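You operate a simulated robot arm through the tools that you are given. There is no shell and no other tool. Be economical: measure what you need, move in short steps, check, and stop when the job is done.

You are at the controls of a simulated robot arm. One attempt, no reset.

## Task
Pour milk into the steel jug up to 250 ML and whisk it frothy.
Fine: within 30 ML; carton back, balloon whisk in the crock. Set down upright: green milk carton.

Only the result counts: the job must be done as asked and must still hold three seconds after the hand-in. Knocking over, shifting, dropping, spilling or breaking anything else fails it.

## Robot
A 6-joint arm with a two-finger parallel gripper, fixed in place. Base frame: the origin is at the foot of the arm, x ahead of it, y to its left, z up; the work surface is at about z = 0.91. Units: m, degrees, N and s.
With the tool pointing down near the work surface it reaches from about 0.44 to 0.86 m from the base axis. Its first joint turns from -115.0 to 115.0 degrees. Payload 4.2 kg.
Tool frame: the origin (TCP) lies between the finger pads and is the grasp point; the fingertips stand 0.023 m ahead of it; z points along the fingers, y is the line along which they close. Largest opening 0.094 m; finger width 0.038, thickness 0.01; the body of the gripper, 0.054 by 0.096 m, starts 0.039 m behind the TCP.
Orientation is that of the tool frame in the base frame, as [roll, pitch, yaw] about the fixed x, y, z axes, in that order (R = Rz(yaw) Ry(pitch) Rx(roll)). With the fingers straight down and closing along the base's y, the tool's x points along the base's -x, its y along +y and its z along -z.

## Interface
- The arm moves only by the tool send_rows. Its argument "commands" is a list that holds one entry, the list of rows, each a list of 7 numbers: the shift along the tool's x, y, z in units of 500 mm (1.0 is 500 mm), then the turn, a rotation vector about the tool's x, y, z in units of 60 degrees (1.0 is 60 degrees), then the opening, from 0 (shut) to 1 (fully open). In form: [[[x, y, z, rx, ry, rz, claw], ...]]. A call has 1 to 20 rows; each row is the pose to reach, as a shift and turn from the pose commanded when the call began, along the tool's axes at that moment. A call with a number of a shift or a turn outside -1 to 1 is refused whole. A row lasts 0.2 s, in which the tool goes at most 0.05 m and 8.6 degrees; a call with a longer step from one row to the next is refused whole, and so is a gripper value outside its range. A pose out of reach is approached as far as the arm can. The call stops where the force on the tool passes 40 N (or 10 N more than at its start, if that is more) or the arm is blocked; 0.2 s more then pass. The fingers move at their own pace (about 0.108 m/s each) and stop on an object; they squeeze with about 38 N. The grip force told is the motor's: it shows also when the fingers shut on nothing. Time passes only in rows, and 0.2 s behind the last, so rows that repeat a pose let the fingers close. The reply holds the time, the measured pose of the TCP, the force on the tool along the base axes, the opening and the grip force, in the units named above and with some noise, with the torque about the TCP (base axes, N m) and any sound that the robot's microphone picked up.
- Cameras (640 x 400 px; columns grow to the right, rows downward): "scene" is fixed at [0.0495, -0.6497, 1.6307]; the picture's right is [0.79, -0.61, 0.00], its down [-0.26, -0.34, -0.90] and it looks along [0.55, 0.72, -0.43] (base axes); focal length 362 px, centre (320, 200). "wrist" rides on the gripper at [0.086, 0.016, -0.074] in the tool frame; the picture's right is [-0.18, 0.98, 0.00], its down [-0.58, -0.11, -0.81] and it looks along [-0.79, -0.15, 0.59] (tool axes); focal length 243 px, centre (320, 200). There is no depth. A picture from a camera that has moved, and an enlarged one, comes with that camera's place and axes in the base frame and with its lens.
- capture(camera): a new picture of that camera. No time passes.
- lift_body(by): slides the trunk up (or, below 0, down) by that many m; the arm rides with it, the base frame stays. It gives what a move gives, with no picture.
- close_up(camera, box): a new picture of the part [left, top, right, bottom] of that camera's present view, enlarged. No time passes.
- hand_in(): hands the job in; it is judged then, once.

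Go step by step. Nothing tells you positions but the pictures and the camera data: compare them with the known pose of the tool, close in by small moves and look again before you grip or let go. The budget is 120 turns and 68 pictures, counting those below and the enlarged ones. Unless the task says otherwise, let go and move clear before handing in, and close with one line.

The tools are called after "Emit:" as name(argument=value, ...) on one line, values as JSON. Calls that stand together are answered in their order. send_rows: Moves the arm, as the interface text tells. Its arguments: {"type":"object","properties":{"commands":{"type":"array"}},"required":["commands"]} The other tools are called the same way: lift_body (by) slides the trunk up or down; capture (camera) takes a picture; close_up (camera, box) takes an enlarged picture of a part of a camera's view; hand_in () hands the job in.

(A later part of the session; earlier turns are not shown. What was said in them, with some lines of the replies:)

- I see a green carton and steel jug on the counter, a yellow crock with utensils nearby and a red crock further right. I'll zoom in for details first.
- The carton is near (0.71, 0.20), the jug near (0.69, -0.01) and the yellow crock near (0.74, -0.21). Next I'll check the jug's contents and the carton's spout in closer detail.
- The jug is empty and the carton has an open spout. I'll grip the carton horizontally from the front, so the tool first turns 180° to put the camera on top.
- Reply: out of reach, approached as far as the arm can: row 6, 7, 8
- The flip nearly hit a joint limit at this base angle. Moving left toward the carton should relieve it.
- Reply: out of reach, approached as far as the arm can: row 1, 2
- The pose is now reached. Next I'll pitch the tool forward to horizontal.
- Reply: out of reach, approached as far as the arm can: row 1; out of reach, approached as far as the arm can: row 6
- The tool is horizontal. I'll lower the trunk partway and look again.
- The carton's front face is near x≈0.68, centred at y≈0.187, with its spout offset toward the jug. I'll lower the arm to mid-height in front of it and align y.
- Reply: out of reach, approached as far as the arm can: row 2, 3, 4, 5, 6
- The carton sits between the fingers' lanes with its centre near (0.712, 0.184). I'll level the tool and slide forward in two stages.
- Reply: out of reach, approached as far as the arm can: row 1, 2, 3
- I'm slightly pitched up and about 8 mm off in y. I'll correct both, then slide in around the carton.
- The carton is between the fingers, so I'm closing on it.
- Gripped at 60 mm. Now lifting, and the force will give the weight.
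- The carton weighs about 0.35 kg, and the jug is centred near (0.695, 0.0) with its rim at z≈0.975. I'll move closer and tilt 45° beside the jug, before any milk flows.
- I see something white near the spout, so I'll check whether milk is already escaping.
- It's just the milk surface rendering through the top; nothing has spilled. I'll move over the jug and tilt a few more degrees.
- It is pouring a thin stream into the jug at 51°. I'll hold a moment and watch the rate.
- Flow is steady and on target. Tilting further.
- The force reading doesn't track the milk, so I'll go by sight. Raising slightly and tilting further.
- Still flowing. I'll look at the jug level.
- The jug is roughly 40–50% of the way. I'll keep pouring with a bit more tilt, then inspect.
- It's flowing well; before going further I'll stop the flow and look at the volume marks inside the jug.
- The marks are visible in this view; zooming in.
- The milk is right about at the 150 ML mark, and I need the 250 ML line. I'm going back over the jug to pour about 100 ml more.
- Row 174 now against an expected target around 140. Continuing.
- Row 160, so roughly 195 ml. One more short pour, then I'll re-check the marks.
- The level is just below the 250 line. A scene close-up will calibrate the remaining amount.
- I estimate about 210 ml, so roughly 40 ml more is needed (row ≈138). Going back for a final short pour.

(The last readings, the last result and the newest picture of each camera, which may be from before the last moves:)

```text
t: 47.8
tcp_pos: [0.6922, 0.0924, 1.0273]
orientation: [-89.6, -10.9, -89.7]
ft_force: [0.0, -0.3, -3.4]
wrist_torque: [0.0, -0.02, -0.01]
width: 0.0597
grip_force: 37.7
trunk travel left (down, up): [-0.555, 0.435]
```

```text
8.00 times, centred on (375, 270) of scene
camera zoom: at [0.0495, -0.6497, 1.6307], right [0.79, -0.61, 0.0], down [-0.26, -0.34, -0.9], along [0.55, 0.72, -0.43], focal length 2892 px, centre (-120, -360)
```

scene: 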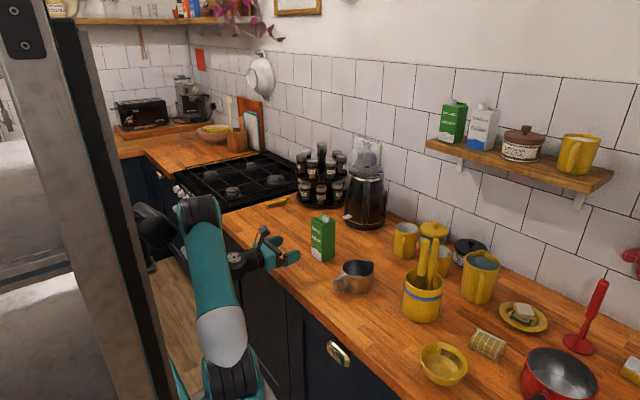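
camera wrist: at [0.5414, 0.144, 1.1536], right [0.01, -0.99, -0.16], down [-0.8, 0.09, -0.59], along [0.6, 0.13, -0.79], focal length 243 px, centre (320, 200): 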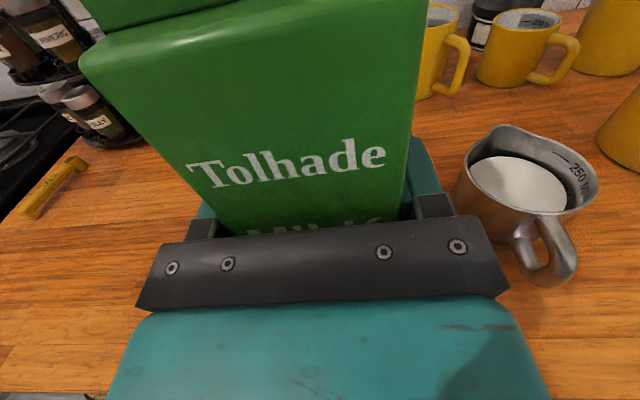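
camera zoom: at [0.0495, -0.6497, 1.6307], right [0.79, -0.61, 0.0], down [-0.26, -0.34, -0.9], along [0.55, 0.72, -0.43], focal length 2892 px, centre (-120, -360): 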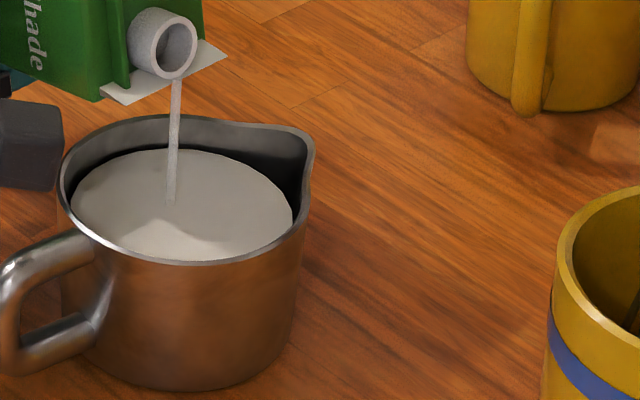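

Row 150 and flowing. Holding about 1 s more, then tilting back.

Emit:
send_rows(commands=[[[0, 0, 0, 0, 0, 0, 0.3], [0, 0, 0, 0, 0, 0, 0.3], [0, 0, 0, 0, 0, 0, 0.3], [0, 0, 0, 0, 0, 0, 0.3], [0, 0, 0, 0, 0, -0.14, 0.3], [0, 0, 0, 0, 0, -0.28, 0.3], [0, 0, 0, 0, 0, -0.4, 0.3], [0, 0, 0, 0, 0, -0.5, 0.3], [0, 0, 0, 0, 0, -0.6, 0.3], [0, 0, 0, 0, 0, -0.7, 0.3], [-0.04, -0.03, 0, 0, 0, -0.78, 0.3], [-0.08, -0.06, 0, 0, 0, -0.91, 0.3], [-0.119, -0.094, 0, 0, 0, -1.0, 0.3]]])

Emit:
send_rows(commands=[[[0, 0, -0.03, 0, 0, -0.08, 0.3], [0.02, 0, -0.08, 0, 0, -0.16, 0.3], [0.03, 0, -0.13, 0, 0, -0.27, 0.3], [0.04, 0, -0.15, 0, 0, -0.318, 0.3]]])

Emit:
close_up(camera="wrist", box=[530, 130, 590, 200])

Emit:
close_up(camera="scene", box=[345, 245, 405, 295])

```text
t: 50.6
tcp_pos: [0.6927, 0.1583, 1.0623]
orientation: [-89.0, -71.0, -90.6]
ft_force: [0.0, 0.0, -4.0]
wrist_torque: [0.01, -0.04, -0.01]
width: 0.0598
grip_force: 38.0
trunk travel left (down, up): [-0.555, 0.435]
```

```text
t: 51.6
tcp_pos: [0.6161, 0.1524, 1.0806]
orientation: [7.0, -89.7, 173.3]
ft_force: [0.2, -0.3, -3.1]
wrist_torque: [0.01, 0.0, -0.02]
width: 0.0596
grip_force: 38.2
trunk travel left (down, up): [-0.555, 0.435]
```

```text
5.71 times, centred on (560, 165) of wrist
camera zoom: at [0.5415, 0.1354, 1.1673], right [0.01, -0.98, -0.18], down [-0.8, 0.1, -0.59], along [0.6, 0.15, -0.79], focal length 1386 px, centre (-1051, 400)
```

zoom: 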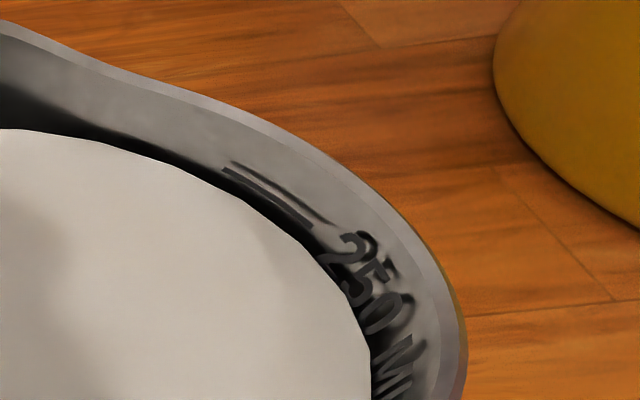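

```text
8.00 times, centred on (375, 270) of scene
camera zoom: at [0.0495, -0.6497, 1.6307], right [0.79, -0.61, 0.0], down [-0.26, -0.34, -0.9], along [0.55, 0.72, -0.43], focal length 2892 px, centre (-120, -360)
```

zoom: 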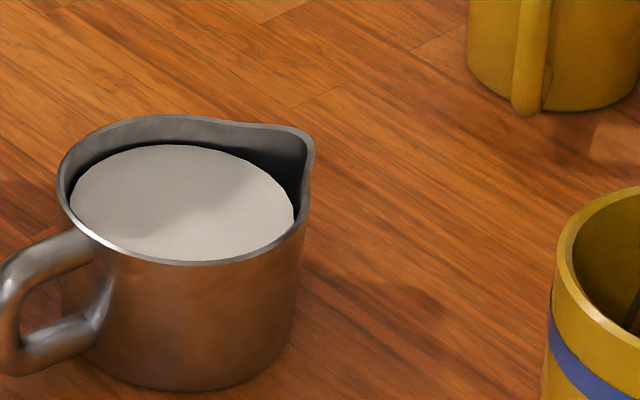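

I estimate about 228–235 ml. One more small top-up toward the line.

Emit:
send_rows(commands=[[[0, 0.02, 0.04, 0, 0, 0, 0.3], [-0.03, 0.05, 0.09, 0, 0, 0.05, 0.3], [-0.06, 0.08, 0.13, 0, 0, 0.15, 0.3], [-0.107, 0.11, 0.151, 0, 0, 0.27, 0.3], [-0.107, 0.12, 0.151, 0, 0, 0.4, 0.3], [-0.107, 0.12, 0.151, 0, 0, 0.53, 0.3], [-0.107, 0.12, 0.151, 0, 0, 0.66, 0.3], [-0.107, 0.12, 0.151, 0, 0, 0.79, 0.3], [-0.107, 0.12, 0.151, 0, 0, 0.9, 0.3], [-0.107, 0.12, 0.151, 0, 0, 0.98, 0.3]]])

Emit:
send_rows(commands=[[[0, 0, 0, 0, 0, 0.1, 0.3], [0, 0, 0, 0, 0, 0.2, 0.3], [0, 0, 0, 0, 0, 0.3, 0.3], [0, 0, 0, 0, 0, 0.38, 0.3], [0, 0, 0, 0, 0, 0.38, 0.3], [0, 0, 0, 0, 0, 0.38, 0.3]]])

Emit:
close_up(camera="scene", box=[345, 245, 405, 295])

```text
t: 53.8
tcp_pos: [0.693, 0.093, 1.0282]
orientation: [-89.6, -31.0, -89.9]
ft_force: [-0.3, -0.5, -3.4]
wrist_torque: [0.02, -0.02, -0.03]
width: 0.0597
grip_force: 37.8
trunk travel left (down, up): [-0.555, 0.435]
```

```text
t: 55.2
tcp_pos: [0.6932, 0.0935, 1.0268]
orientation: [-89.6, -8.3, -89.8]
ft_force: [-0.1, -0.2, -3.5]
wrist_torque: [0.03, -0.01, 0.0]
width: 0.0598
grip_force: 38.2
trunk travel left (down, up): [-0.555, 0.435]
```

```text
8.00 times, centred on (375, 270) of scene
camera zoom: at [0.0495, -0.6497, 1.6307], right [0.79, -0.61, 0.0], down [-0.26, -0.34, -0.9], along [0.55, 0.72, -0.43], focal length 2892 px, centre (-120, -360)
```

zoom: 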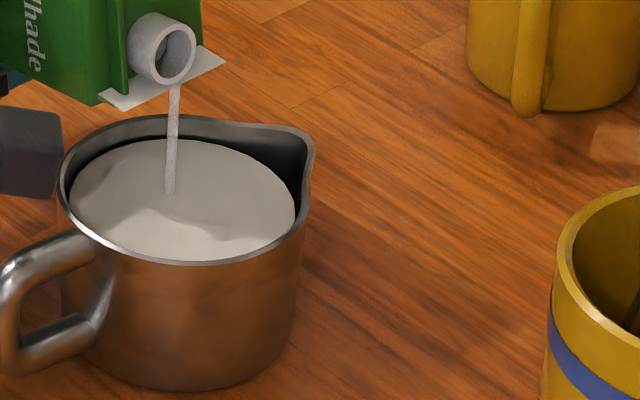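

Row about 140, which is close to target. Tilting back now and checking.

Emit:
send_rows(commands=[[[0, 0, 0, 0, 0, -0.14, 0.3], [0, 0, 0, 0, 0, -0.28, 0.3], [0, 0, 0, 0, 0, -0.4, 0.3], [0, 0, 0, 0, 0, -0.5, 0.3], [0, 0, 0, 0, 0, -0.6, 0.3], [0, 0, 0, 0, 0, -0.7, 0.3], [-0.04, -0.03, 0, 0, 0, -0.78, 0.3], [-0.08, -0.06, 0, 0, 0, -0.91, 0.3], [-0.119, -0.094, 0, 0, 0, -1.0, 0.3]]])

Emit:
send_rows(commands=[[[0, 0, -0.03, 0, 0, -0.08, 0.3], [0.02, 0, -0.08, 0, 0, -0.16, 0.3], [0.03, 0, -0.13, 0, 0, -0.27, 0.3], [0.04, 0, -0.15, 0, 0, -0.361, 0.3]]])

Emit:
close_up(camera="wrist", box=[530, 130, 590, 200])

```text
t: 57.2
tcp_pos: [0.6931, 0.1581, 1.0663]
orientation: [-89.2, -68.5, -90.5]
ft_force: [-0.5, 0.1, -2.9]
wrist_torque: [0.0, -0.04, -0.02]
width: 0.0601
grip_force: 37.5
trunk travel left (down, up): [-0.555, 0.435]
```

```text
t: 58.2
tcp_pos: [0.6186, 0.15, 1.0831]
orientation: [13.3, -89.7, 166.9]
ft_force: [0.3, 0.7, -3.7]
wrist_torque: [0.0, -0.04, -0.03]
width: 0.0598
grip_force: 37.8
trunk travel left (down, up): [-0.555, 0.435]
```

```text
5.71 times, centred on (560, 165) of wrist
camera zoom: at [0.5423, 0.1333, 1.1696], right [0.01, -0.98, -0.18], down [-0.8, 0.1, -0.59], along [0.6, 0.15, -0.79], focal length 1386 px, centre (-1051, 400)
```

zoom: 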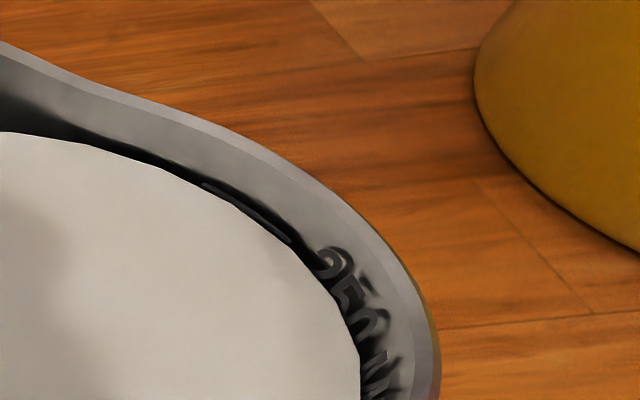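

The milk meets the 250 line. Now putting the carton back at its original spot.

Emit:
send_rows(commands=[[[0, -0.03, 0.04, 0, 0, 0, 0.3], [0, -0.06, 0.09, 0, 0, 0, 0.3], [0, -0.07, 0.14, 0, 0, 0, 0.3], [0, -0.07, 0.18, 0, 0, 0, 0.3], [-0.05, -0.07, 0.18, 0, 0, 0, 0.3], [-0.1, -0.07, 0.18, 0, 0, 0, 0.3], [-0.14, -0.07, 0.18, 0, 0, 0, 0.3], [-0.17, -0.07, 0.18, 0, 0, 0, 0.3], [-0.17, -0.07, 0.18, 0, 0, 0, 0.3]]])

```text
t: 60.2
tcp_pos: [0.7086, 0.185, 0.9984]
orientation: [0.9, -89.6, 179.5]
ft_force: [0.7, 0.1, -3.5]
wrist_torque: [-0.02, 0.0, -0.02]
width: 0.0599
grip_force: 37.9
trunk travel left (down, up): [-0.555, 0.435]
```

Emit:
send_rows(commands=[[[-0.015, 0, 0, 0, 0, 0, 0.3], [-0.025, 0, 0, 0, 0, 0, 0.3], [-0.032, 0, 0, 0, 0, 0, 0.3], [-0.036, 0, 0, 0, 0, 0, 0.3], [-0.036, 0, 0, 0, 0, 0, 0.3]]])

Emit:
close_up(camera="scene", box=[270, 190, 390, 290])

```text
t: 61.4
tcp_pos: [0.7087, 0.1855, 0.9819]
orientation: [1.0, -89.7, 179.4]
ft_force: [-0.5, 0.2, -2.5]
wrist_torque: [0.01, 0.02, -0.02]
width: 0.0598
grip_force: 37.8
trunk travel left (down, up): [-0.555, 0.435]
```

```text
4.00 times, centred on (330, 240) of scene
camera zoom: at [0.0495, -0.6497, 1.6307], right [0.79, -0.61, 0.0], down [-0.26, -0.34, -0.9], along [0.55, 0.72, -0.43], focal length 1446 px, centre (280, 40)
```

zoom: 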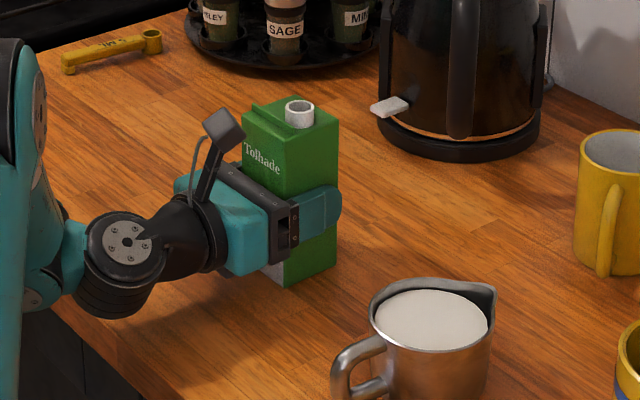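

Emit:
send_rows(commands=[[[-0.003, 0, 0, 0, 0, 0, 0.3], [-0.005, 0, 0, 0, 0, 0, 0.3], [-0.006, 0, 0, 0, 0, 0, 0.3], [-0.006, 0, 0, 0, 0, 0, 0.3]]])

```text
t: 62.4
tcp_pos: [0.7076, 0.1856, 0.9819]
orientation: [-4.7, -89.3, -174.9]
ft_force: [1.4, -0.2, 24.3]
wrist_torque: [-0.4, 0.78, 0.02]
width: 0.0595
grip_force: 38.2
trunk travel left (down, up): [-0.555, 0.435]
```

Contact made. Easing off the pressure, then releasing and backing out.

Emit:
send_rows(commands=[[[0.002, 0, 0, 0, 0, 0, 0.3], [0.004, 0, 0, 0, 0, 0, 0.3], [0.004, 0, 0, 0, 0, 0, 0.3]]])

Emit:
send_rows(commands=[[[0, 0, 0, 0, 0, 0, 0.7], [0, 0, 0, 0, 0, 0, 0.8], [0, 0, 0, 0, 0, 0, 1], [0, 0, 0, 0, 0, 0, 1]]])

Emit:
send_rows(commands=[[[0, 0, -0.03, 0, 0, 0, 1], [0, 0, -0.08, 0, 0, 0, 1], [0, 0, -0.14, 0, 0, 0, 1], [0, 0, -0.2, 0, 0, 0, 1]]])

Emit:
capture(camera="scene")

```text
t: 63.2
tcp_pos: [0.7065, 0.1857, 0.981]
orientation: [-6.3, -89.6, -173.3]
ft_force: [10.5, 2.4, 22.6]
wrist_torque: [-0.08, 0.09, -0.03]
width: 0.06
grip_force: 38.2
trunk travel left (down, up): [-0.555, 0.435]
```

```text
t: 64.2
tcp_pos: [0.7083, 0.1861, 0.9807]
orientation: [1.4, -89.8, 178.9]
ft_force: [-0.1, 0.1, 0.2]
wrist_torque: [-0.03, -0.03, -0.02]
width: 0.0941
grip_force: 0.0
trunk travel left (down, up): [-0.555, 0.435]
```

```text
t: 65.2
tcp_pos: [0.6113, 0.1876, 0.9834]
orientation: [-167.4, -89.9, -12.3]
ft_force: [0.5, 0.1, -0.6]
wrist_torque: [0.03, -0.04, -0.01]
width: 0.094
grip_force: 0.0
out of reach, approached as far as the arm can: row 4
trunk travel left (down, up): [-0.555, 0.435]
```

```text
26 pictures are left
```

scene: 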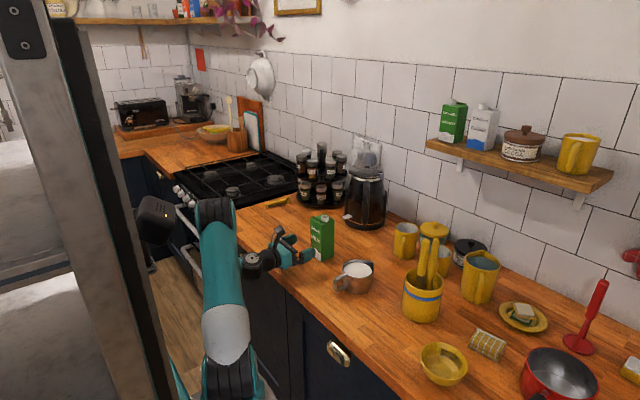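

The carton is back upright. From triangulation the whisk handle stands at about (0.724, -0.197), z 1.05–1.155; I'll raise and go to a standoff in front of it with a 15° yaw.

Emit:
send_rows(commands=[[[0.08, 0, 0, 0, 0, 0, 1], [0.17, 0, 0, 0, 0, 0, 1], [0.264, 0, 0, 0, 0, 0, 1], [0.264, 0.09, 0, -0.03, 0, 0, 1], [0.264, 0.18, 0, -0.06, 0, 0, 1], [0.264, 0.27, 0, -0.09, 0, 0, 1], [0.264, 0.36, 0, -0.12, 0, 0, 1], [0.264, 0.45, 0, -0.15, 0, 0, 1], [0.264, 0.54, 0, -0.18, 0, 0, 1], [0.264, 0.63, 0, -0.22, 0, 0, 1], [0.264, 0.708, 0, -0.25, 0, 0, 1], [0.264, 0.708, 0, -0.25, 0, 0, 1]]])

Emit:
capture(camera="wrist")

```text
t: 67.8
tcp_pos: [0.6141, -0.168, 1.1158]
orientation: [-7.0, -89.5, 172.3]
ft_force: [0.6, -0.2, 0.4]
wrist_torque: [0.0, -0.05, 0.04]
width: 0.0939
grip_force: 0.1
out of reach, approached as far as the arm can: row 10
trunk travel left (down, up): [-0.555, 0.435]
```

```text
25 pictures are left
camera wrist: at [0.5376, -0.1647, 1.2017], right [-0.25, -0.95, -0.18], down [-0.75, 0.31, -0.59], along [0.62, -0.01, -0.79], focal length 243 px, centre (320, 200)
```

wrist: 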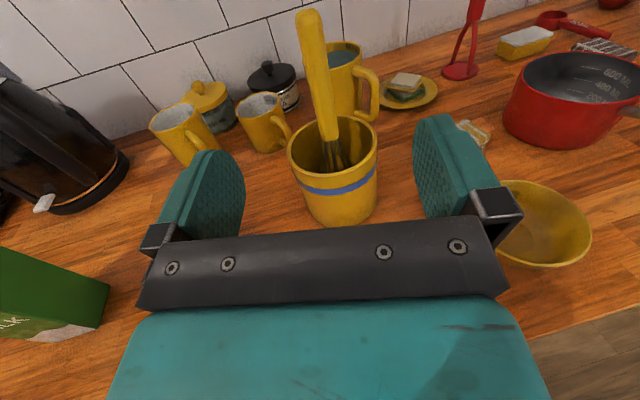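

Aligned with the whisk handle. Advancing around it.

Emit:
send_rows(commands=[[[0, 0, 0.06, 0, 0, 0, 1], [0, 0, 0.12, 0, 0, 0, 1], [0, 0, 0.17, 0, 0, 0, 1], [0, 0, 0.2, 0, 0, 0, 1], [0, 0, 0.216, 0, 0, 0, 1]]])

Emit:
capture(camera="wrist")

Emit:
close_up(camera="scene", box=[360, 200, 500, 330])

```text
t: 69.0
tcp_pos: [0.7164, -0.1941, 1.1159]
orientation: [-9.5, -89.5, 174.9]
ft_force: [-0.6, -0.6, 0.2]
wrist_torque: [-0.02, -0.01, -0.01]
width: 0.0942
grip_force: 0.0
trunk travel left (down, up): [-0.555, 0.435]
```

```text
24 pictures are left
camera wrist: at [0.6405, -0.1917, 1.2017], right [-0.25, -0.95, -0.19], down [-0.75, 0.31, -0.59], along [0.61, -0.01, -0.79], focal length 243 px, centre (320, 200)
```

wrist: 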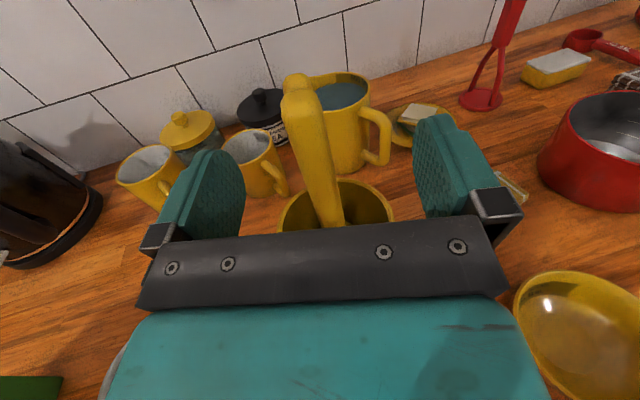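

```text
3.08 times, centred on (430, 265) of scene
camera zoom: at [0.0495, -0.6497, 1.6307], right [0.79, -0.61, 0.0], down [-0.26, -0.34, -0.9], along [0.55, 0.72, -0.43], focal length 1112 px, centre (-18, 0)
```

zoom: 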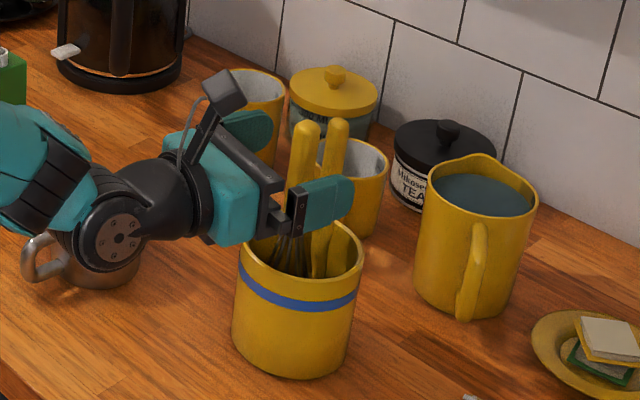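

The handle sits between the fingers with the other utensil clear of the tips. Closing.

Emit:
send_rows(commands=[[[0, 0, 0, 0, 0, 0, 0.7], [0, 0, 0, 0, 0, 0, 0.4], [0, 0, 0, 0, 0, 0, 0.1], [0, 0, 0, 0, 0, 0, 0], [0, 0, 0, 0, 0, 0, 0], [0, 0, 0, 0, 0, 0, 0]]])

Emit:
send_rows(commands=[[[0.03, 0, 0, 0, 0, 0, 0], [0.07, 0, 0, 0, 0, 0, 0], [0.12, 0, 0, 0, 0, 0, 0], [0.17, 0, 0, 0, 0, 0, 0], [0.22, 0, 0, 0, 0, 0, 0], [0.26, 0, 0, 0, 0, 0, 0], [0.3, 0, 0, 0, 0, 0, 0]]])

Emit:
capture(camera="scene")

```text
t: 70.4
tcp_pos: [0.7161, -0.1942, 1.1156]
orientation: [-14.1, -89.5, 179.5]
ft_force: [-0.6, -0.4, 1.4]
wrist_torque: [-0.11, 0.02, 0.02]
width: 0.0169
grip_force: 37.9
trunk travel left (down, up): [-0.555, 0.435]
```

```text
t: 72.0
tcp_pos: [0.7161, -0.1677, 1.2467]
orientation: [-69.0, -88.0, -127.0]
ft_force: [0.8, 0.2, -0.9]
wrist_torque: [0.0, -0.01, -0.04]
width: 0.017
grip_force: 37.3
out of reach, approached as far as the arm can: row 3, 4, 5, 6, 7
trunk travel left (down, up): [-0.555, 0.435]
```

```text
22 pictures are left
```

scene: 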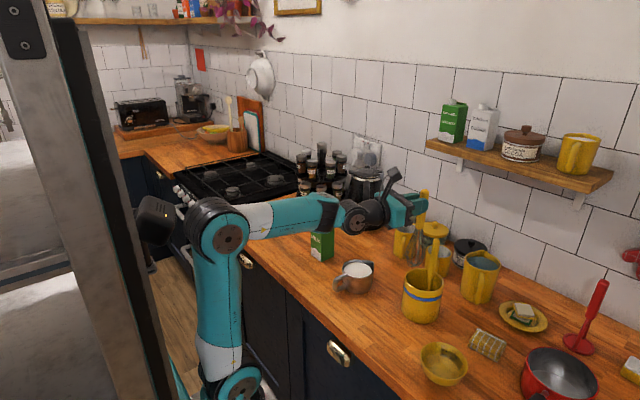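

The lift hit the arm's limit and drifted a little sideways; checking the whisk and crock closely.

Emit:
close_up(camera="scene", box=[340, 170, 500, 330])

```text
2.50 times, centred on (420, 250) of scene
camera zoom: at [0.0495, -0.6497, 1.6307], right [0.79, -0.61, 0.0], down [-0.26, -0.34, -0.9], along [0.55, 0.72, -0.43], focal length 904 px, centre (70, 75)
```

zoom: 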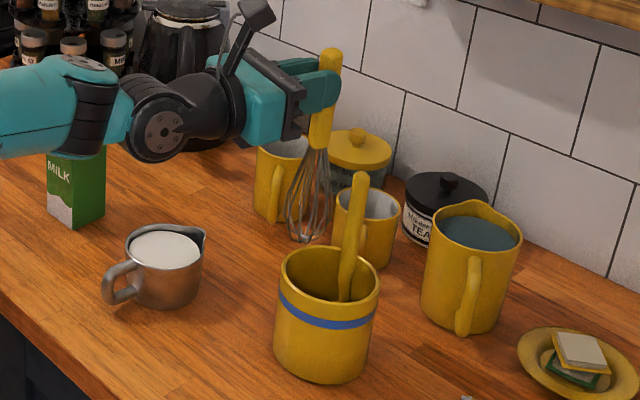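

The whisk is out cleanly and the crock hasn't moved. Moving it over the jug while levelling the tool.

Emit:
send_rows(commands=[[[-0.01, -0.05, -0.02, 0.03, -0.006, -0.015, 0], [-0.02, -0.11, -0.05, 0.08, -0.012, -0.031, 0], [-0.03, -0.17, -0.08, 0.13, -0.012, -0.031, 0], [-0.045, -0.23, -0.11, 0.19, -0.012, -0.031, 0], [-0.055, -0.28, -0.135, 0.24, -0.012, -0.031, 0], [-0.06, -0.303, -0.145, 0.267, -0.012, -0.031, 0], [-0.06, -0.303, -0.145, 0.267, -0.012, -0.031, 0]]])

Emit:
close_up(camera="scene", box=[300, 150, 460, 310])

Emit:
capture(camera="wrist")

```text
t: 73.6
tcp_pos: [0.6849, -0.0039, 1.2162]
orientation: [109.4, -88.2, 71.9]
ft_force: [-0.5, 0.4, -1.6]
wrist_torque: [0.0, 0.02, -0.01]
width: 0.0168
grip_force: 37.8
out of reach, approached as far as the arm can: row 1, 2, 3
trunk travel left (down, up): [-0.555, 0.435]
```

```text
2.50 times, centred on (380, 230) of scene
camera zoom: at [0.0495, -0.6497, 1.6307], right [0.79, -0.61, 0.0], down [-0.26, -0.34, -0.9], along [0.55, 0.72, -0.43], focal length 904 px, centre (170, 125)
```

zoom: 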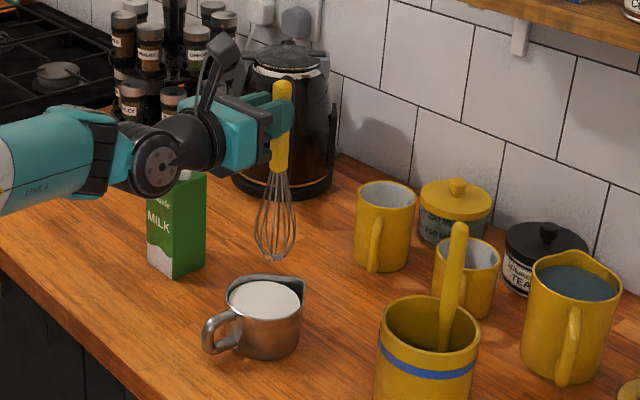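

```text
19 pictures are left
camera wrist: at [0.6113, -0.0184, 1.304], right [0.02, -0.99, -0.15], down [-0.81, 0.07, -0.58], along [0.58, 0.14, -0.8], focal length 243 px, centre (320, 200)
```

wrist: 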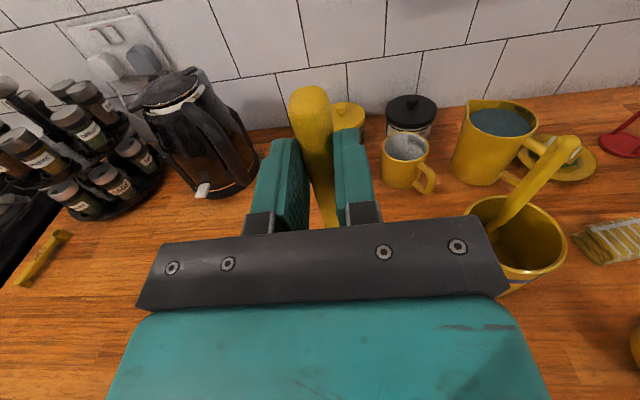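

The whisk hangs vertically at about (0.693, -0.007), over the jug centre. Descending halfway, then checking.

Emit:
send_rows(commands=[[[-0.03, -0.001, 0, 0, 0, 0, 0], [-0.06, -0.002, -0.001, 0, 0, 0, 0], [-0.09, -0.003, -0.002, 0, 0, 0, 0]]])

Emit:
close_up(camera="scene", box=[325, 185, 425, 305])

```text
t: 74.4
tcp_pos: [0.6834, -0.0041, 1.1714]
orientation: [109.6, -88.1, 71.9]
ft_force: [0.4, 0.6, -0.3]
wrist_torque: [-0.03, 0.03, -0.02]
width: 0.0167
grip_force: 37.8
trunk travel left (down, up): [-0.555, 0.435]
```

```text
3.33 times, centred on (375, 245) of scene
camera zoom: at [0.0495, -0.6497, 1.6307], right [0.79, -0.61, 0.0], down [-0.26, -0.34, -0.9], along [0.55, 0.72, -0.43], focal length 1205 px, centre (137, 50)
```

zoom: 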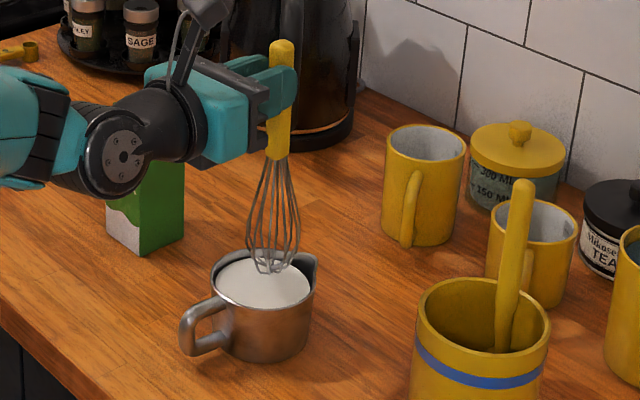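

The tip is about 6 mm off the milk's centre. Correcting that and lowering into the milk.

Emit:
send_rows(commands=[[[-0.02, -0.006, -0.008, 0, 0, 0, 0], [-0.045, -0.0075, -0.009, 0, 0, 0, 0], [-0.07, -0.008, -0.009, 0, 0, 0, 0], [-0.086, -0.009, -0.009, 0, 0, 0, 0], [-0.086, -0.009, -0.009, 0, 0, 0, 0]]])

Emit:
close_up(camera="scene", box=[335, 235, 405, 300])

```text
t: 75.6
tcp_pos: [0.6782, 0.0008, 1.1274]
orientation: [109.7, -88.1, 71.6]
ft_force: [-0.2, -0.6, -0.6]
wrist_torque: [0.02, -0.01, -0.01]
width: 0.0169
grip_force: 37.7
trunk travel left (down, up): [-0.555, 0.435]
```

```text
6.15 times, centred on (370, 268) of scene
camera zoom: at [0.0495, -0.6497, 1.6307], right [0.79, -0.61, 0.0], down [-0.26, -0.34, -0.9], along [0.55, 0.72, -0.43], focal length 2224 px, centre (12, -215)
```

zoom: 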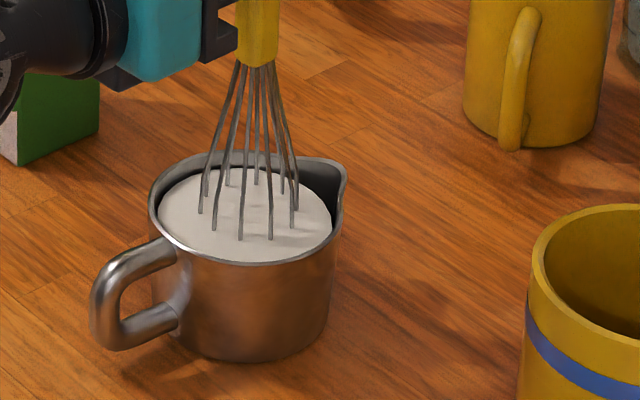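

Centred in the milk. Whisking in small circles of 9 mm radius.

Emit:
send_rows(commands=[[[0, 0.018, 0, 0, 0, 0, 0], [0, 0, 0.018, 0, 0, 0, 0], [0, -0.018, 0, 0, 0, 0, 0], [0, 0, -0.018, 0, 0, 0, 0], [0, 0.018, 0, 0, 0, 0, 0], [0, 0, 0.018, 0, 0, 0, 0], [0, -0.018, 0, 0, 0, 0, 0], [0, 0, -0.018, 0, 0, 0, 0], [0, 0.018, 0, 0, 0, 0, 0], [0, 0, 0.018, 0, 0, 0, 0], [0, -0.018, 0, 0, 0, 0, 0], [0, 0, -0.018, 0, 0, 0, 0], [0, 0.018, 0, 0, 0, 0, 0], [0, 0, 0.018, 0, 0, 0, 0], [0, -0.018, 0, 0, 0, 0, 0], [0, 0, -0.018, 0, 0, 0, 0], [0, 0.018, 0, 0, 0, 0, 0], [0, 0, 0.018, 0, 0, 0, 0], [0, -0.018, 0, 0, 0, 0, 0], [0, 0, 0, 0, 0, 0, 0]]])

Emit:
close_up(camera="scene", box=[335, 235, 405, 300])

```text
t: 79.8
tcp_pos: [0.6784, -0.0001, 1.1267]
orientation: [109.7, -88.1, 71.7]
ft_force: [-0.3, 0.3, -1.3]
wrist_torque: [0.04, 0.03, -0.01]
width: 0.0168
grip_force: 37.8
trunk travel left (down, up): [-0.555, 0.435]
```

```text
6.15 times, centred on (370, 268) of scene
camera zoom: at [0.0495, -0.6497, 1.6307], right [0.79, -0.61, 0.0], down [-0.26, -0.34, -0.9], along [0.55, 0.72, -0.43], focal length 2224 px, centre (12, -215)
```

zoom: 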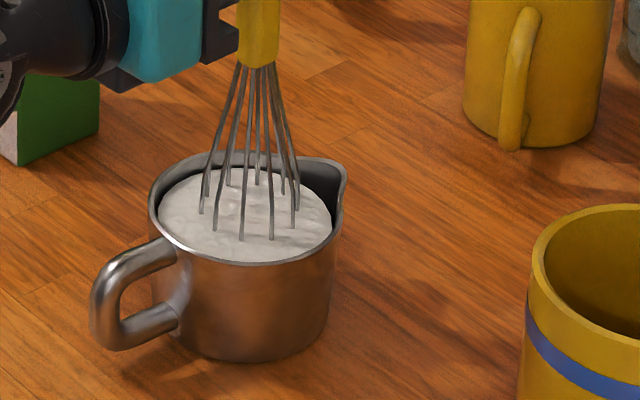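

The surface is starting to froth, with no splashing and the jug unmoved. More whisking.

Emit:
send_rows(commands=[[[0, 0.018, 0, 0, 0, 0, 0], [0, 0, 0.018, 0, 0, 0, 0], [0, -0.018, 0, 0, 0, 0, 0], [0, 0, -0.018, 0, 0, 0, 0], [0, 0.018, 0, 0, 0, 0, 0], [0, 0, 0.018, 0, 0, 0, 0], [0, -0.018, 0, 0, 0, 0, 0], [0, 0, -0.018, 0, 0, 0, 0], [0, 0.018, 0, 0, 0, 0, 0], [0, 0, 0.018, 0, 0, 0, 0], [0, -0.018, 0, 0, 0, 0, 0], [0, 0, -0.018, 0, 0, 0, 0], [0, 0.018, 0, 0, 0, 0, 0], [0, 0, 0.018, 0, 0, 0, 0], [0, -0.018, 0, 0, 0, 0, 0], [0, 0, -0.018, 0, 0, 0, 0], [0, 0.018, 0, 0, 0, 0, 0], [0, 0, 0.018, 0, 0, 0, 0], [0, -0.018, 0, 0, 0, 0, 0], [0, 0, 0, 0, 0, 0, 0]]])

Emit:
send_rows(commands=[[[0, 0.018, 0, 0, 0, 0, 0], [0, 0, 0.018, 0, 0, 0, 0], [0, -0.018, 0, 0, 0, 0, 0], [0, 0, -0.018, 0, 0, 0, 0], [0, 0.018, 0, 0, 0, 0, 0], [0, 0, 0.018, 0, 0, 0, 0], [0, -0.018, 0, 0, 0, 0, 0], [0, 0, -0.018, 0, 0, 0, 0], [0, 0.018, 0, 0, 0, 0, 0], [0, 0, 0.018, 0, 0, 0, 0], [0, -0.018, 0, 0, 0, 0, 0], [0, 0, -0.018, 0, 0, 0, 0], [0, 0.018, 0, 0, 0, 0, 0], [0, 0, 0.018, 0, 0, 0, 0], [0, -0.018, 0, 0, 0, 0, 0], [0, 0, -0.018, 0, 0, 0, 0], [0, 0.018, 0, 0, 0, 0, 0], [0, 0, 0.018, 0, 0, 0, 0], [0, -0.018, 0, 0, 0, 0, 0], [0, 0, 0, 0, 0, 0, 0]]])

Emit:
close_up(camera="scene", box=[335, 235, 405, 300])

```text
t: 84.0
tcp_pos: [0.6778, -0.0001, 1.1292]
orientation: [109.7, -88.1, 71.7]
ft_force: [-0.6, 0.3, -0.8]
wrist_torque: [-0.03, 0.02, 0.01]
width: 0.0171
grip_force: 38.3
trunk travel left (down, up): [-0.555, 0.435]
```

```text
t: 88.2
tcp_pos: [0.679, -0.0007, 1.1276]
orientation: [109.9, -88.0, 71.5]
ft_force: [0.1, -0.2, -0.9]
wrist_torque: [0.01, -0.01, -0.01]
width: 0.0167
grip_force: 38.0
trunk travel left (down, up): [-0.555, 0.435]
```

```text
6.15 times, centred on (370, 268) of scene
camera zoom: at [0.0495, -0.6497, 1.6307], right [0.79, -0.61, 0.0], down [-0.26, -0.34, -0.9], along [0.55, 0.72, -0.43], focal length 2224 px, centre (12, -215)
```

zoom: 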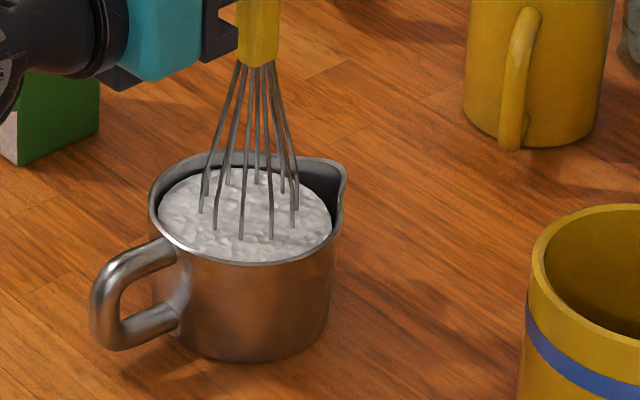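

Clearly frothier; two more rounds to see whether it saturates.

Emit:
send_rows(commands=[[[0, 0.018, 0, 0, 0, 0, 0], [0, 0, 0.018, 0, 0, 0, 0], [0, -0.018, 0, 0, 0, 0, 0], [0, 0, -0.018, 0, 0, 0, 0], [0, 0.018, 0, 0, 0, 0, 0], [0, 0, 0.018, 0, 0, 0, 0], [0, -0.018, 0, 0, 0, 0, 0], [0, 0, -0.018, 0, 0, 0, 0], [0, 0.018, 0, 0, 0, 0, 0], [0, 0, 0.018, 0, 0, 0, 0], [0, -0.018, 0, 0, 0, 0, 0], [0, 0, -0.018, 0, 0, 0, 0], [0, 0.018, 0, 0, 0, 0, 0], [0, 0, 0.018, 0, 0, 0, 0], [0, -0.018, 0, 0, 0, 0, 0], [0, 0, -0.018, 0, 0, 0, 0], [0, 0.018, 0, 0, 0, 0, 0], [0, 0, 0.018, 0, 0, 0, 0], [0, -0.018, 0, 0, 0, 0, 0], [0, 0, 0, 0, 0, 0, 0]]])

Emit:
send_rows(commands=[[[0, 0.018, 0, 0, 0, 0, 0], [0, 0, 0.018, 0, 0, 0, 0], [0, -0.018, 0, 0, 0, 0, 0], [0, 0, -0.018, 0, 0, 0, 0], [0, 0.018, 0, 0, 0, 0, 0], [0, 0, 0.018, 0, 0, 0, 0], [0, -0.018, 0, 0, 0, 0, 0], [0, 0, -0.018, 0, 0, 0, 0], [0, 0.018, 0, 0, 0, 0, 0], [0, 0, 0.018, 0, 0, 0, 0], [0, -0.018, 0, 0, 0, 0, 0], [0, 0, -0.018, 0, 0, 0, 0], [0, 0.018, 0, 0, 0, 0, 0], [0, 0, 0.018, 0, 0, 0, 0], [0, -0.018, 0, 0, 0, 0, 0], [0, 0, -0.018, 0, 0, 0, 0], [0, 0.018, 0, 0, 0, 0, 0], [0, 0, 0.018, 0, 0, 0, 0], [0, -0.018, 0, 0, 0, 0, 0], [0, 0, 0, 0, 0, 0, 0]]])

Emit:
close_up(camera="scene", box=[335, 235, 405, 300])

```text
t: 92.4
tcp_pos: [0.6785, 0.0001, 1.1281]
orientation: [109.8, -88.2, 71.5]
ft_force: [0.2, 0.3, -0.4]
wrist_torque: [-0.03, 0.05, 0.05]
width: 0.0171
grip_force: 38.3
trunk travel left (down, up): [-0.555, 0.435]
```

```text
t: 96.6
tcp_pos: [0.6774, 0.0003, 1.1273]
orientation: [109.8, -88.1, 71.6]
ft_force: [-0.2, 0.2, -0.3]
wrist_torque: [-0.04, 0.01, -0.01]
width: 0.0169
grip_force: 37.9
trunk travel left (down, up): [-0.555, 0.435]
```

```text
6.15 times, centred on (370, 268) of scene
camera zoom: at [0.0495, -0.6497, 1.6307], right [0.79, -0.61, 0.0], down [-0.26, -0.34, -0.9], along [0.55, 0.72, -0.43], focal length 2224 px, centre (12, -215)
```

zoom: 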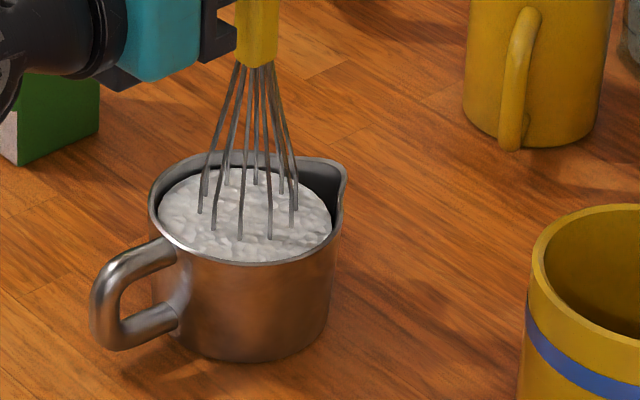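

The froth has levelled off, so the milk is done. I'll raise the whisk straight up using the trunk.

Emit:
lift_body(by=0.125)

```text
t: 98.1
tcp_pos: [0.6781, 0.0009, 1.2538]
orientation: [109.7, -88.0, 71.7]
ft_force: [0.2, 0.3, -0.3]
wrist_torque: [-0.01, 0.01, -0.02]
width: 0.0169
grip_force: 38.5
trunk travel left (down, up): [-0.68, 0.31]
```

Now moving back to the crock, restoring the original grasp pose at height.

Emit:
send_rows(commands=[[[0, 0.05, 0.005, -0.03, 0.003, 0.01, 0], [0, 0.12, 0.012, -0.07, 0.006, 0.02, 0], [-0.005, 0.19, 0.02, -0.12, 0.011, 0.031, 0], [-0.01, 0.26, 0.03, -0.17, 0.011, 0.031, 0], [-0.015, 0.32, 0.045, -0.22, 0.011, 0.031, 0], [-0.02, 0.37, 0.06, -0.25, 0.011, 0.031, 0], [-0.022, 0.392, 0.066, -0.267, 0.011, 0.031, 0], [-0.022, 0.392, 0.066, -0.267, 0.011, 0.031, 0]]])

Emit:
close_up(camera="scene", box=[340, 170, 500, 330])

```text
t: 99.9
tcp_pos: [0.7165, -0.1947, 1.249]
orientation: [-17.3, -89.7, -177.4]
ft_force: [-0.2, 0.0, -0.3]
wrist_torque: [-0.02, 0.03, -0.04]
width: 0.0168
grip_force: 37.5
trunk travel left (down, up): [-0.68, 0.31]
```

```text
2.50 times, centred on (420, 250) of scene
camera zoom: at [0.0495, -0.6497, 1.6307], right [0.79, -0.61, 0.0], down [-0.26, -0.34, -0.9], along [0.55, 0.72, -0.43], focal length 904 px, centre (70, 75)
```

zoom: 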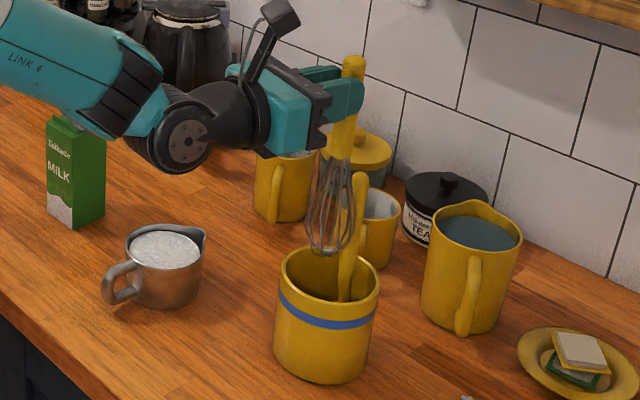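

The whisk is upright above the crock opening, clear of the other utensil. Lowering it in with force-guarded arm moves.

Emit:
send_rows(commands=[[[-0.03, 0, 0, 0, 0, 0, 0], [-0.07, 0, 0, 0, 0, 0, 0], [-0.11, 0, 0, 0, 0, 0, 0], [-0.15, 0, 0, 0, 0, 0, 0], [-0.18, 0, 0, 0, 0, 0, 0], [-0.21, 0, 0, 0, 0, 0, 0], [-0.235, 0, 0, 0, 0, 0, 0], [-0.25, 0, 0, 0, 0, 0, 0]]])

Emit:
close_up(camera="scene", box=[340, 170, 500, 330])

```text
t: 101.7
tcp_pos: [0.7165, -0.1947, 1.1236]
orientation: [-16.8, -89.7, -177.7]
ft_force: [0.3, -0.2, -1.4]
wrist_torque: [0.0, 0.06, 0.01]
width: 0.017
grip_force: 37.9
trunk travel left (down, up): [-0.68, 0.31]
```

```text
2.50 times, centred on (420, 250) of scene
camera zoom: at [0.0495, -0.6497, 1.6307], right [0.79, -0.61, 0.0], down [-0.26, -0.34, -0.9], along [0.55, 0.72, -0.43], focal length 904 px, centre (70, 75)
```

zoom: 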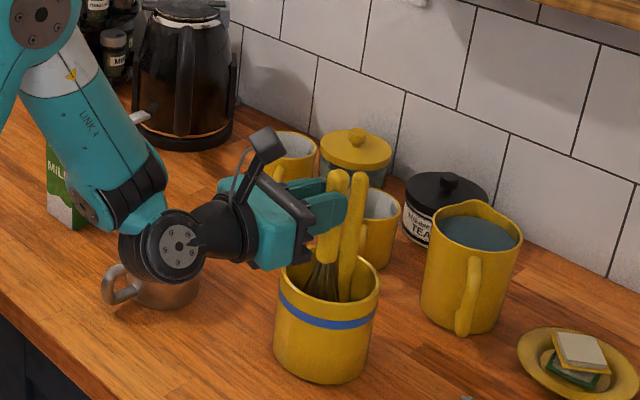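

It's in the crock. Lowering the last few millimetres to the floor.

Emit:
send_rows(commands=[[[-0.006, 0, 0, 0, 0, 0, 0], [-0.011, 0, 0, 0, 0, 0, 0], [-0.015, 0, 0, 0, 0, 0, 0], [-0.015, 0, 0, 0, 0, 0, 0]]])

```text
t: 102.7
tcp_pos: [0.7153, -0.1944, 1.1154]
orientation: [-10.6, -89.7, 175.9]
ft_force: [-0.3, 0.2, 4.0]
wrist_torque: [-0.05, -0.01, -0.02]
width: 0.017
grip_force: 38.2
trunk travel left (down, up): [-0.68, 0.31]
```

Light contact with the crock floor. Releasing and backing straight out.

Emit:
send_rows(commands=[[[0, 0, 0, 0, 0, 0, 0.3], [0, 0, 0, 0, 0, 0, 0.6], [0, 0, 0, 0, 0, 0, 0.9], [0, 0, 0, 0, 0, 0, 0.9], [0, 0, 0, 0, 0, 0, 0.9]]])

Emit:
send_rows(commands=[[[0, 0, -0.04, 0, 0, 0, 0.9], [0, 0, -0.09, 0, 0, 0, 0.9], [0, 0, -0.14, 0, 0, 0, 0.9], [0, 0, -0.19, 0, 0, 0, 0.9]]])

Emit:
lift_body(by=0.15)

Emit:
capture(camera="scene")

```text
t: 103.9
tcp_pos: [0.7167, -0.1944, 1.1162]
orientation: [-16.1, -89.7, -178.6]
ft_force: [-0.4, 1.6, 0.8]
wrist_torque: [0.02, -0.02, -0.03]
width: 0.0844
grip_force: 0.0
trunk travel left (down, up): [-0.68, 0.31]
```

```text
t: 104.9
tcp_pos: [0.668, -0.181, 1.1272]
orientation: [-87.5, -89.9, -107.1]
ft_force: [-0.4, -0.2, -0.5]
wrist_torque: [-0.01, -0.03, 0.01]
width: 0.0847
grip_force: 0.0
out of reach, approached as far as the arm can: row 2, 3, 4
trunk travel left (down, up): [-0.68, 0.31]
```

```text
t: 106.7
tcp_pos: [0.667, -0.1823, 1.2761]
orientation: [-79.0, -89.8, -115.7]
ft_force: [-0.5, 0.8, 0.0]
wrist_torque: [0.0, -0.02, 0.0]
width: 0.0849
grip_force: 0.0
trunk travel left (down, up): [-0.83, 0.16]
```

```text
11 pictures are left
```

scene: 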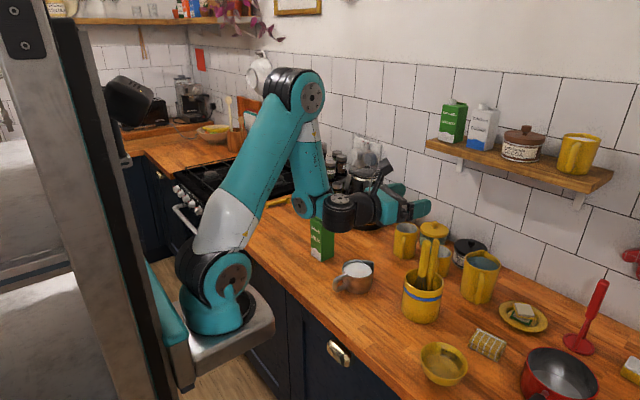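

All looks in place; one final close look at the jug, carton and crock.

Emit:
close_up(camera="scene", box=[290, 200, 460, 330])

```text
3.08 times, centred on (375, 265) of scene
camera zoom: at [0.0495, -0.6497, 1.6307], right [0.79, -0.61, 0.0], down [-0.26, -0.34, -0.9], along [0.55, 0.72, -0.43], focal length 1112 px, centre (151, 0)
```

zoom: 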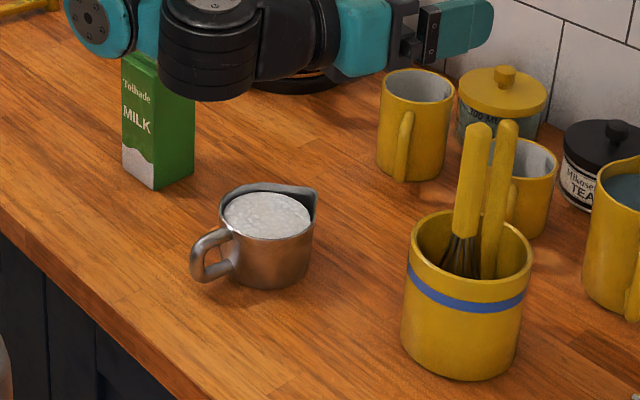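

The milk is frothy at the 250 line, the carton is upright at its spot and the whisk is in the crock. The arm is clear, so I'm handing in.

Emit:
hand_in()

```text
The job is handed in.
```

The steel jug is filled to about the 250 ML line (judged by eye against the mark) and whisked frothy, the green carton is upright back at its spot, the balloon whisk is in the yellow crock, and I saw no spills.
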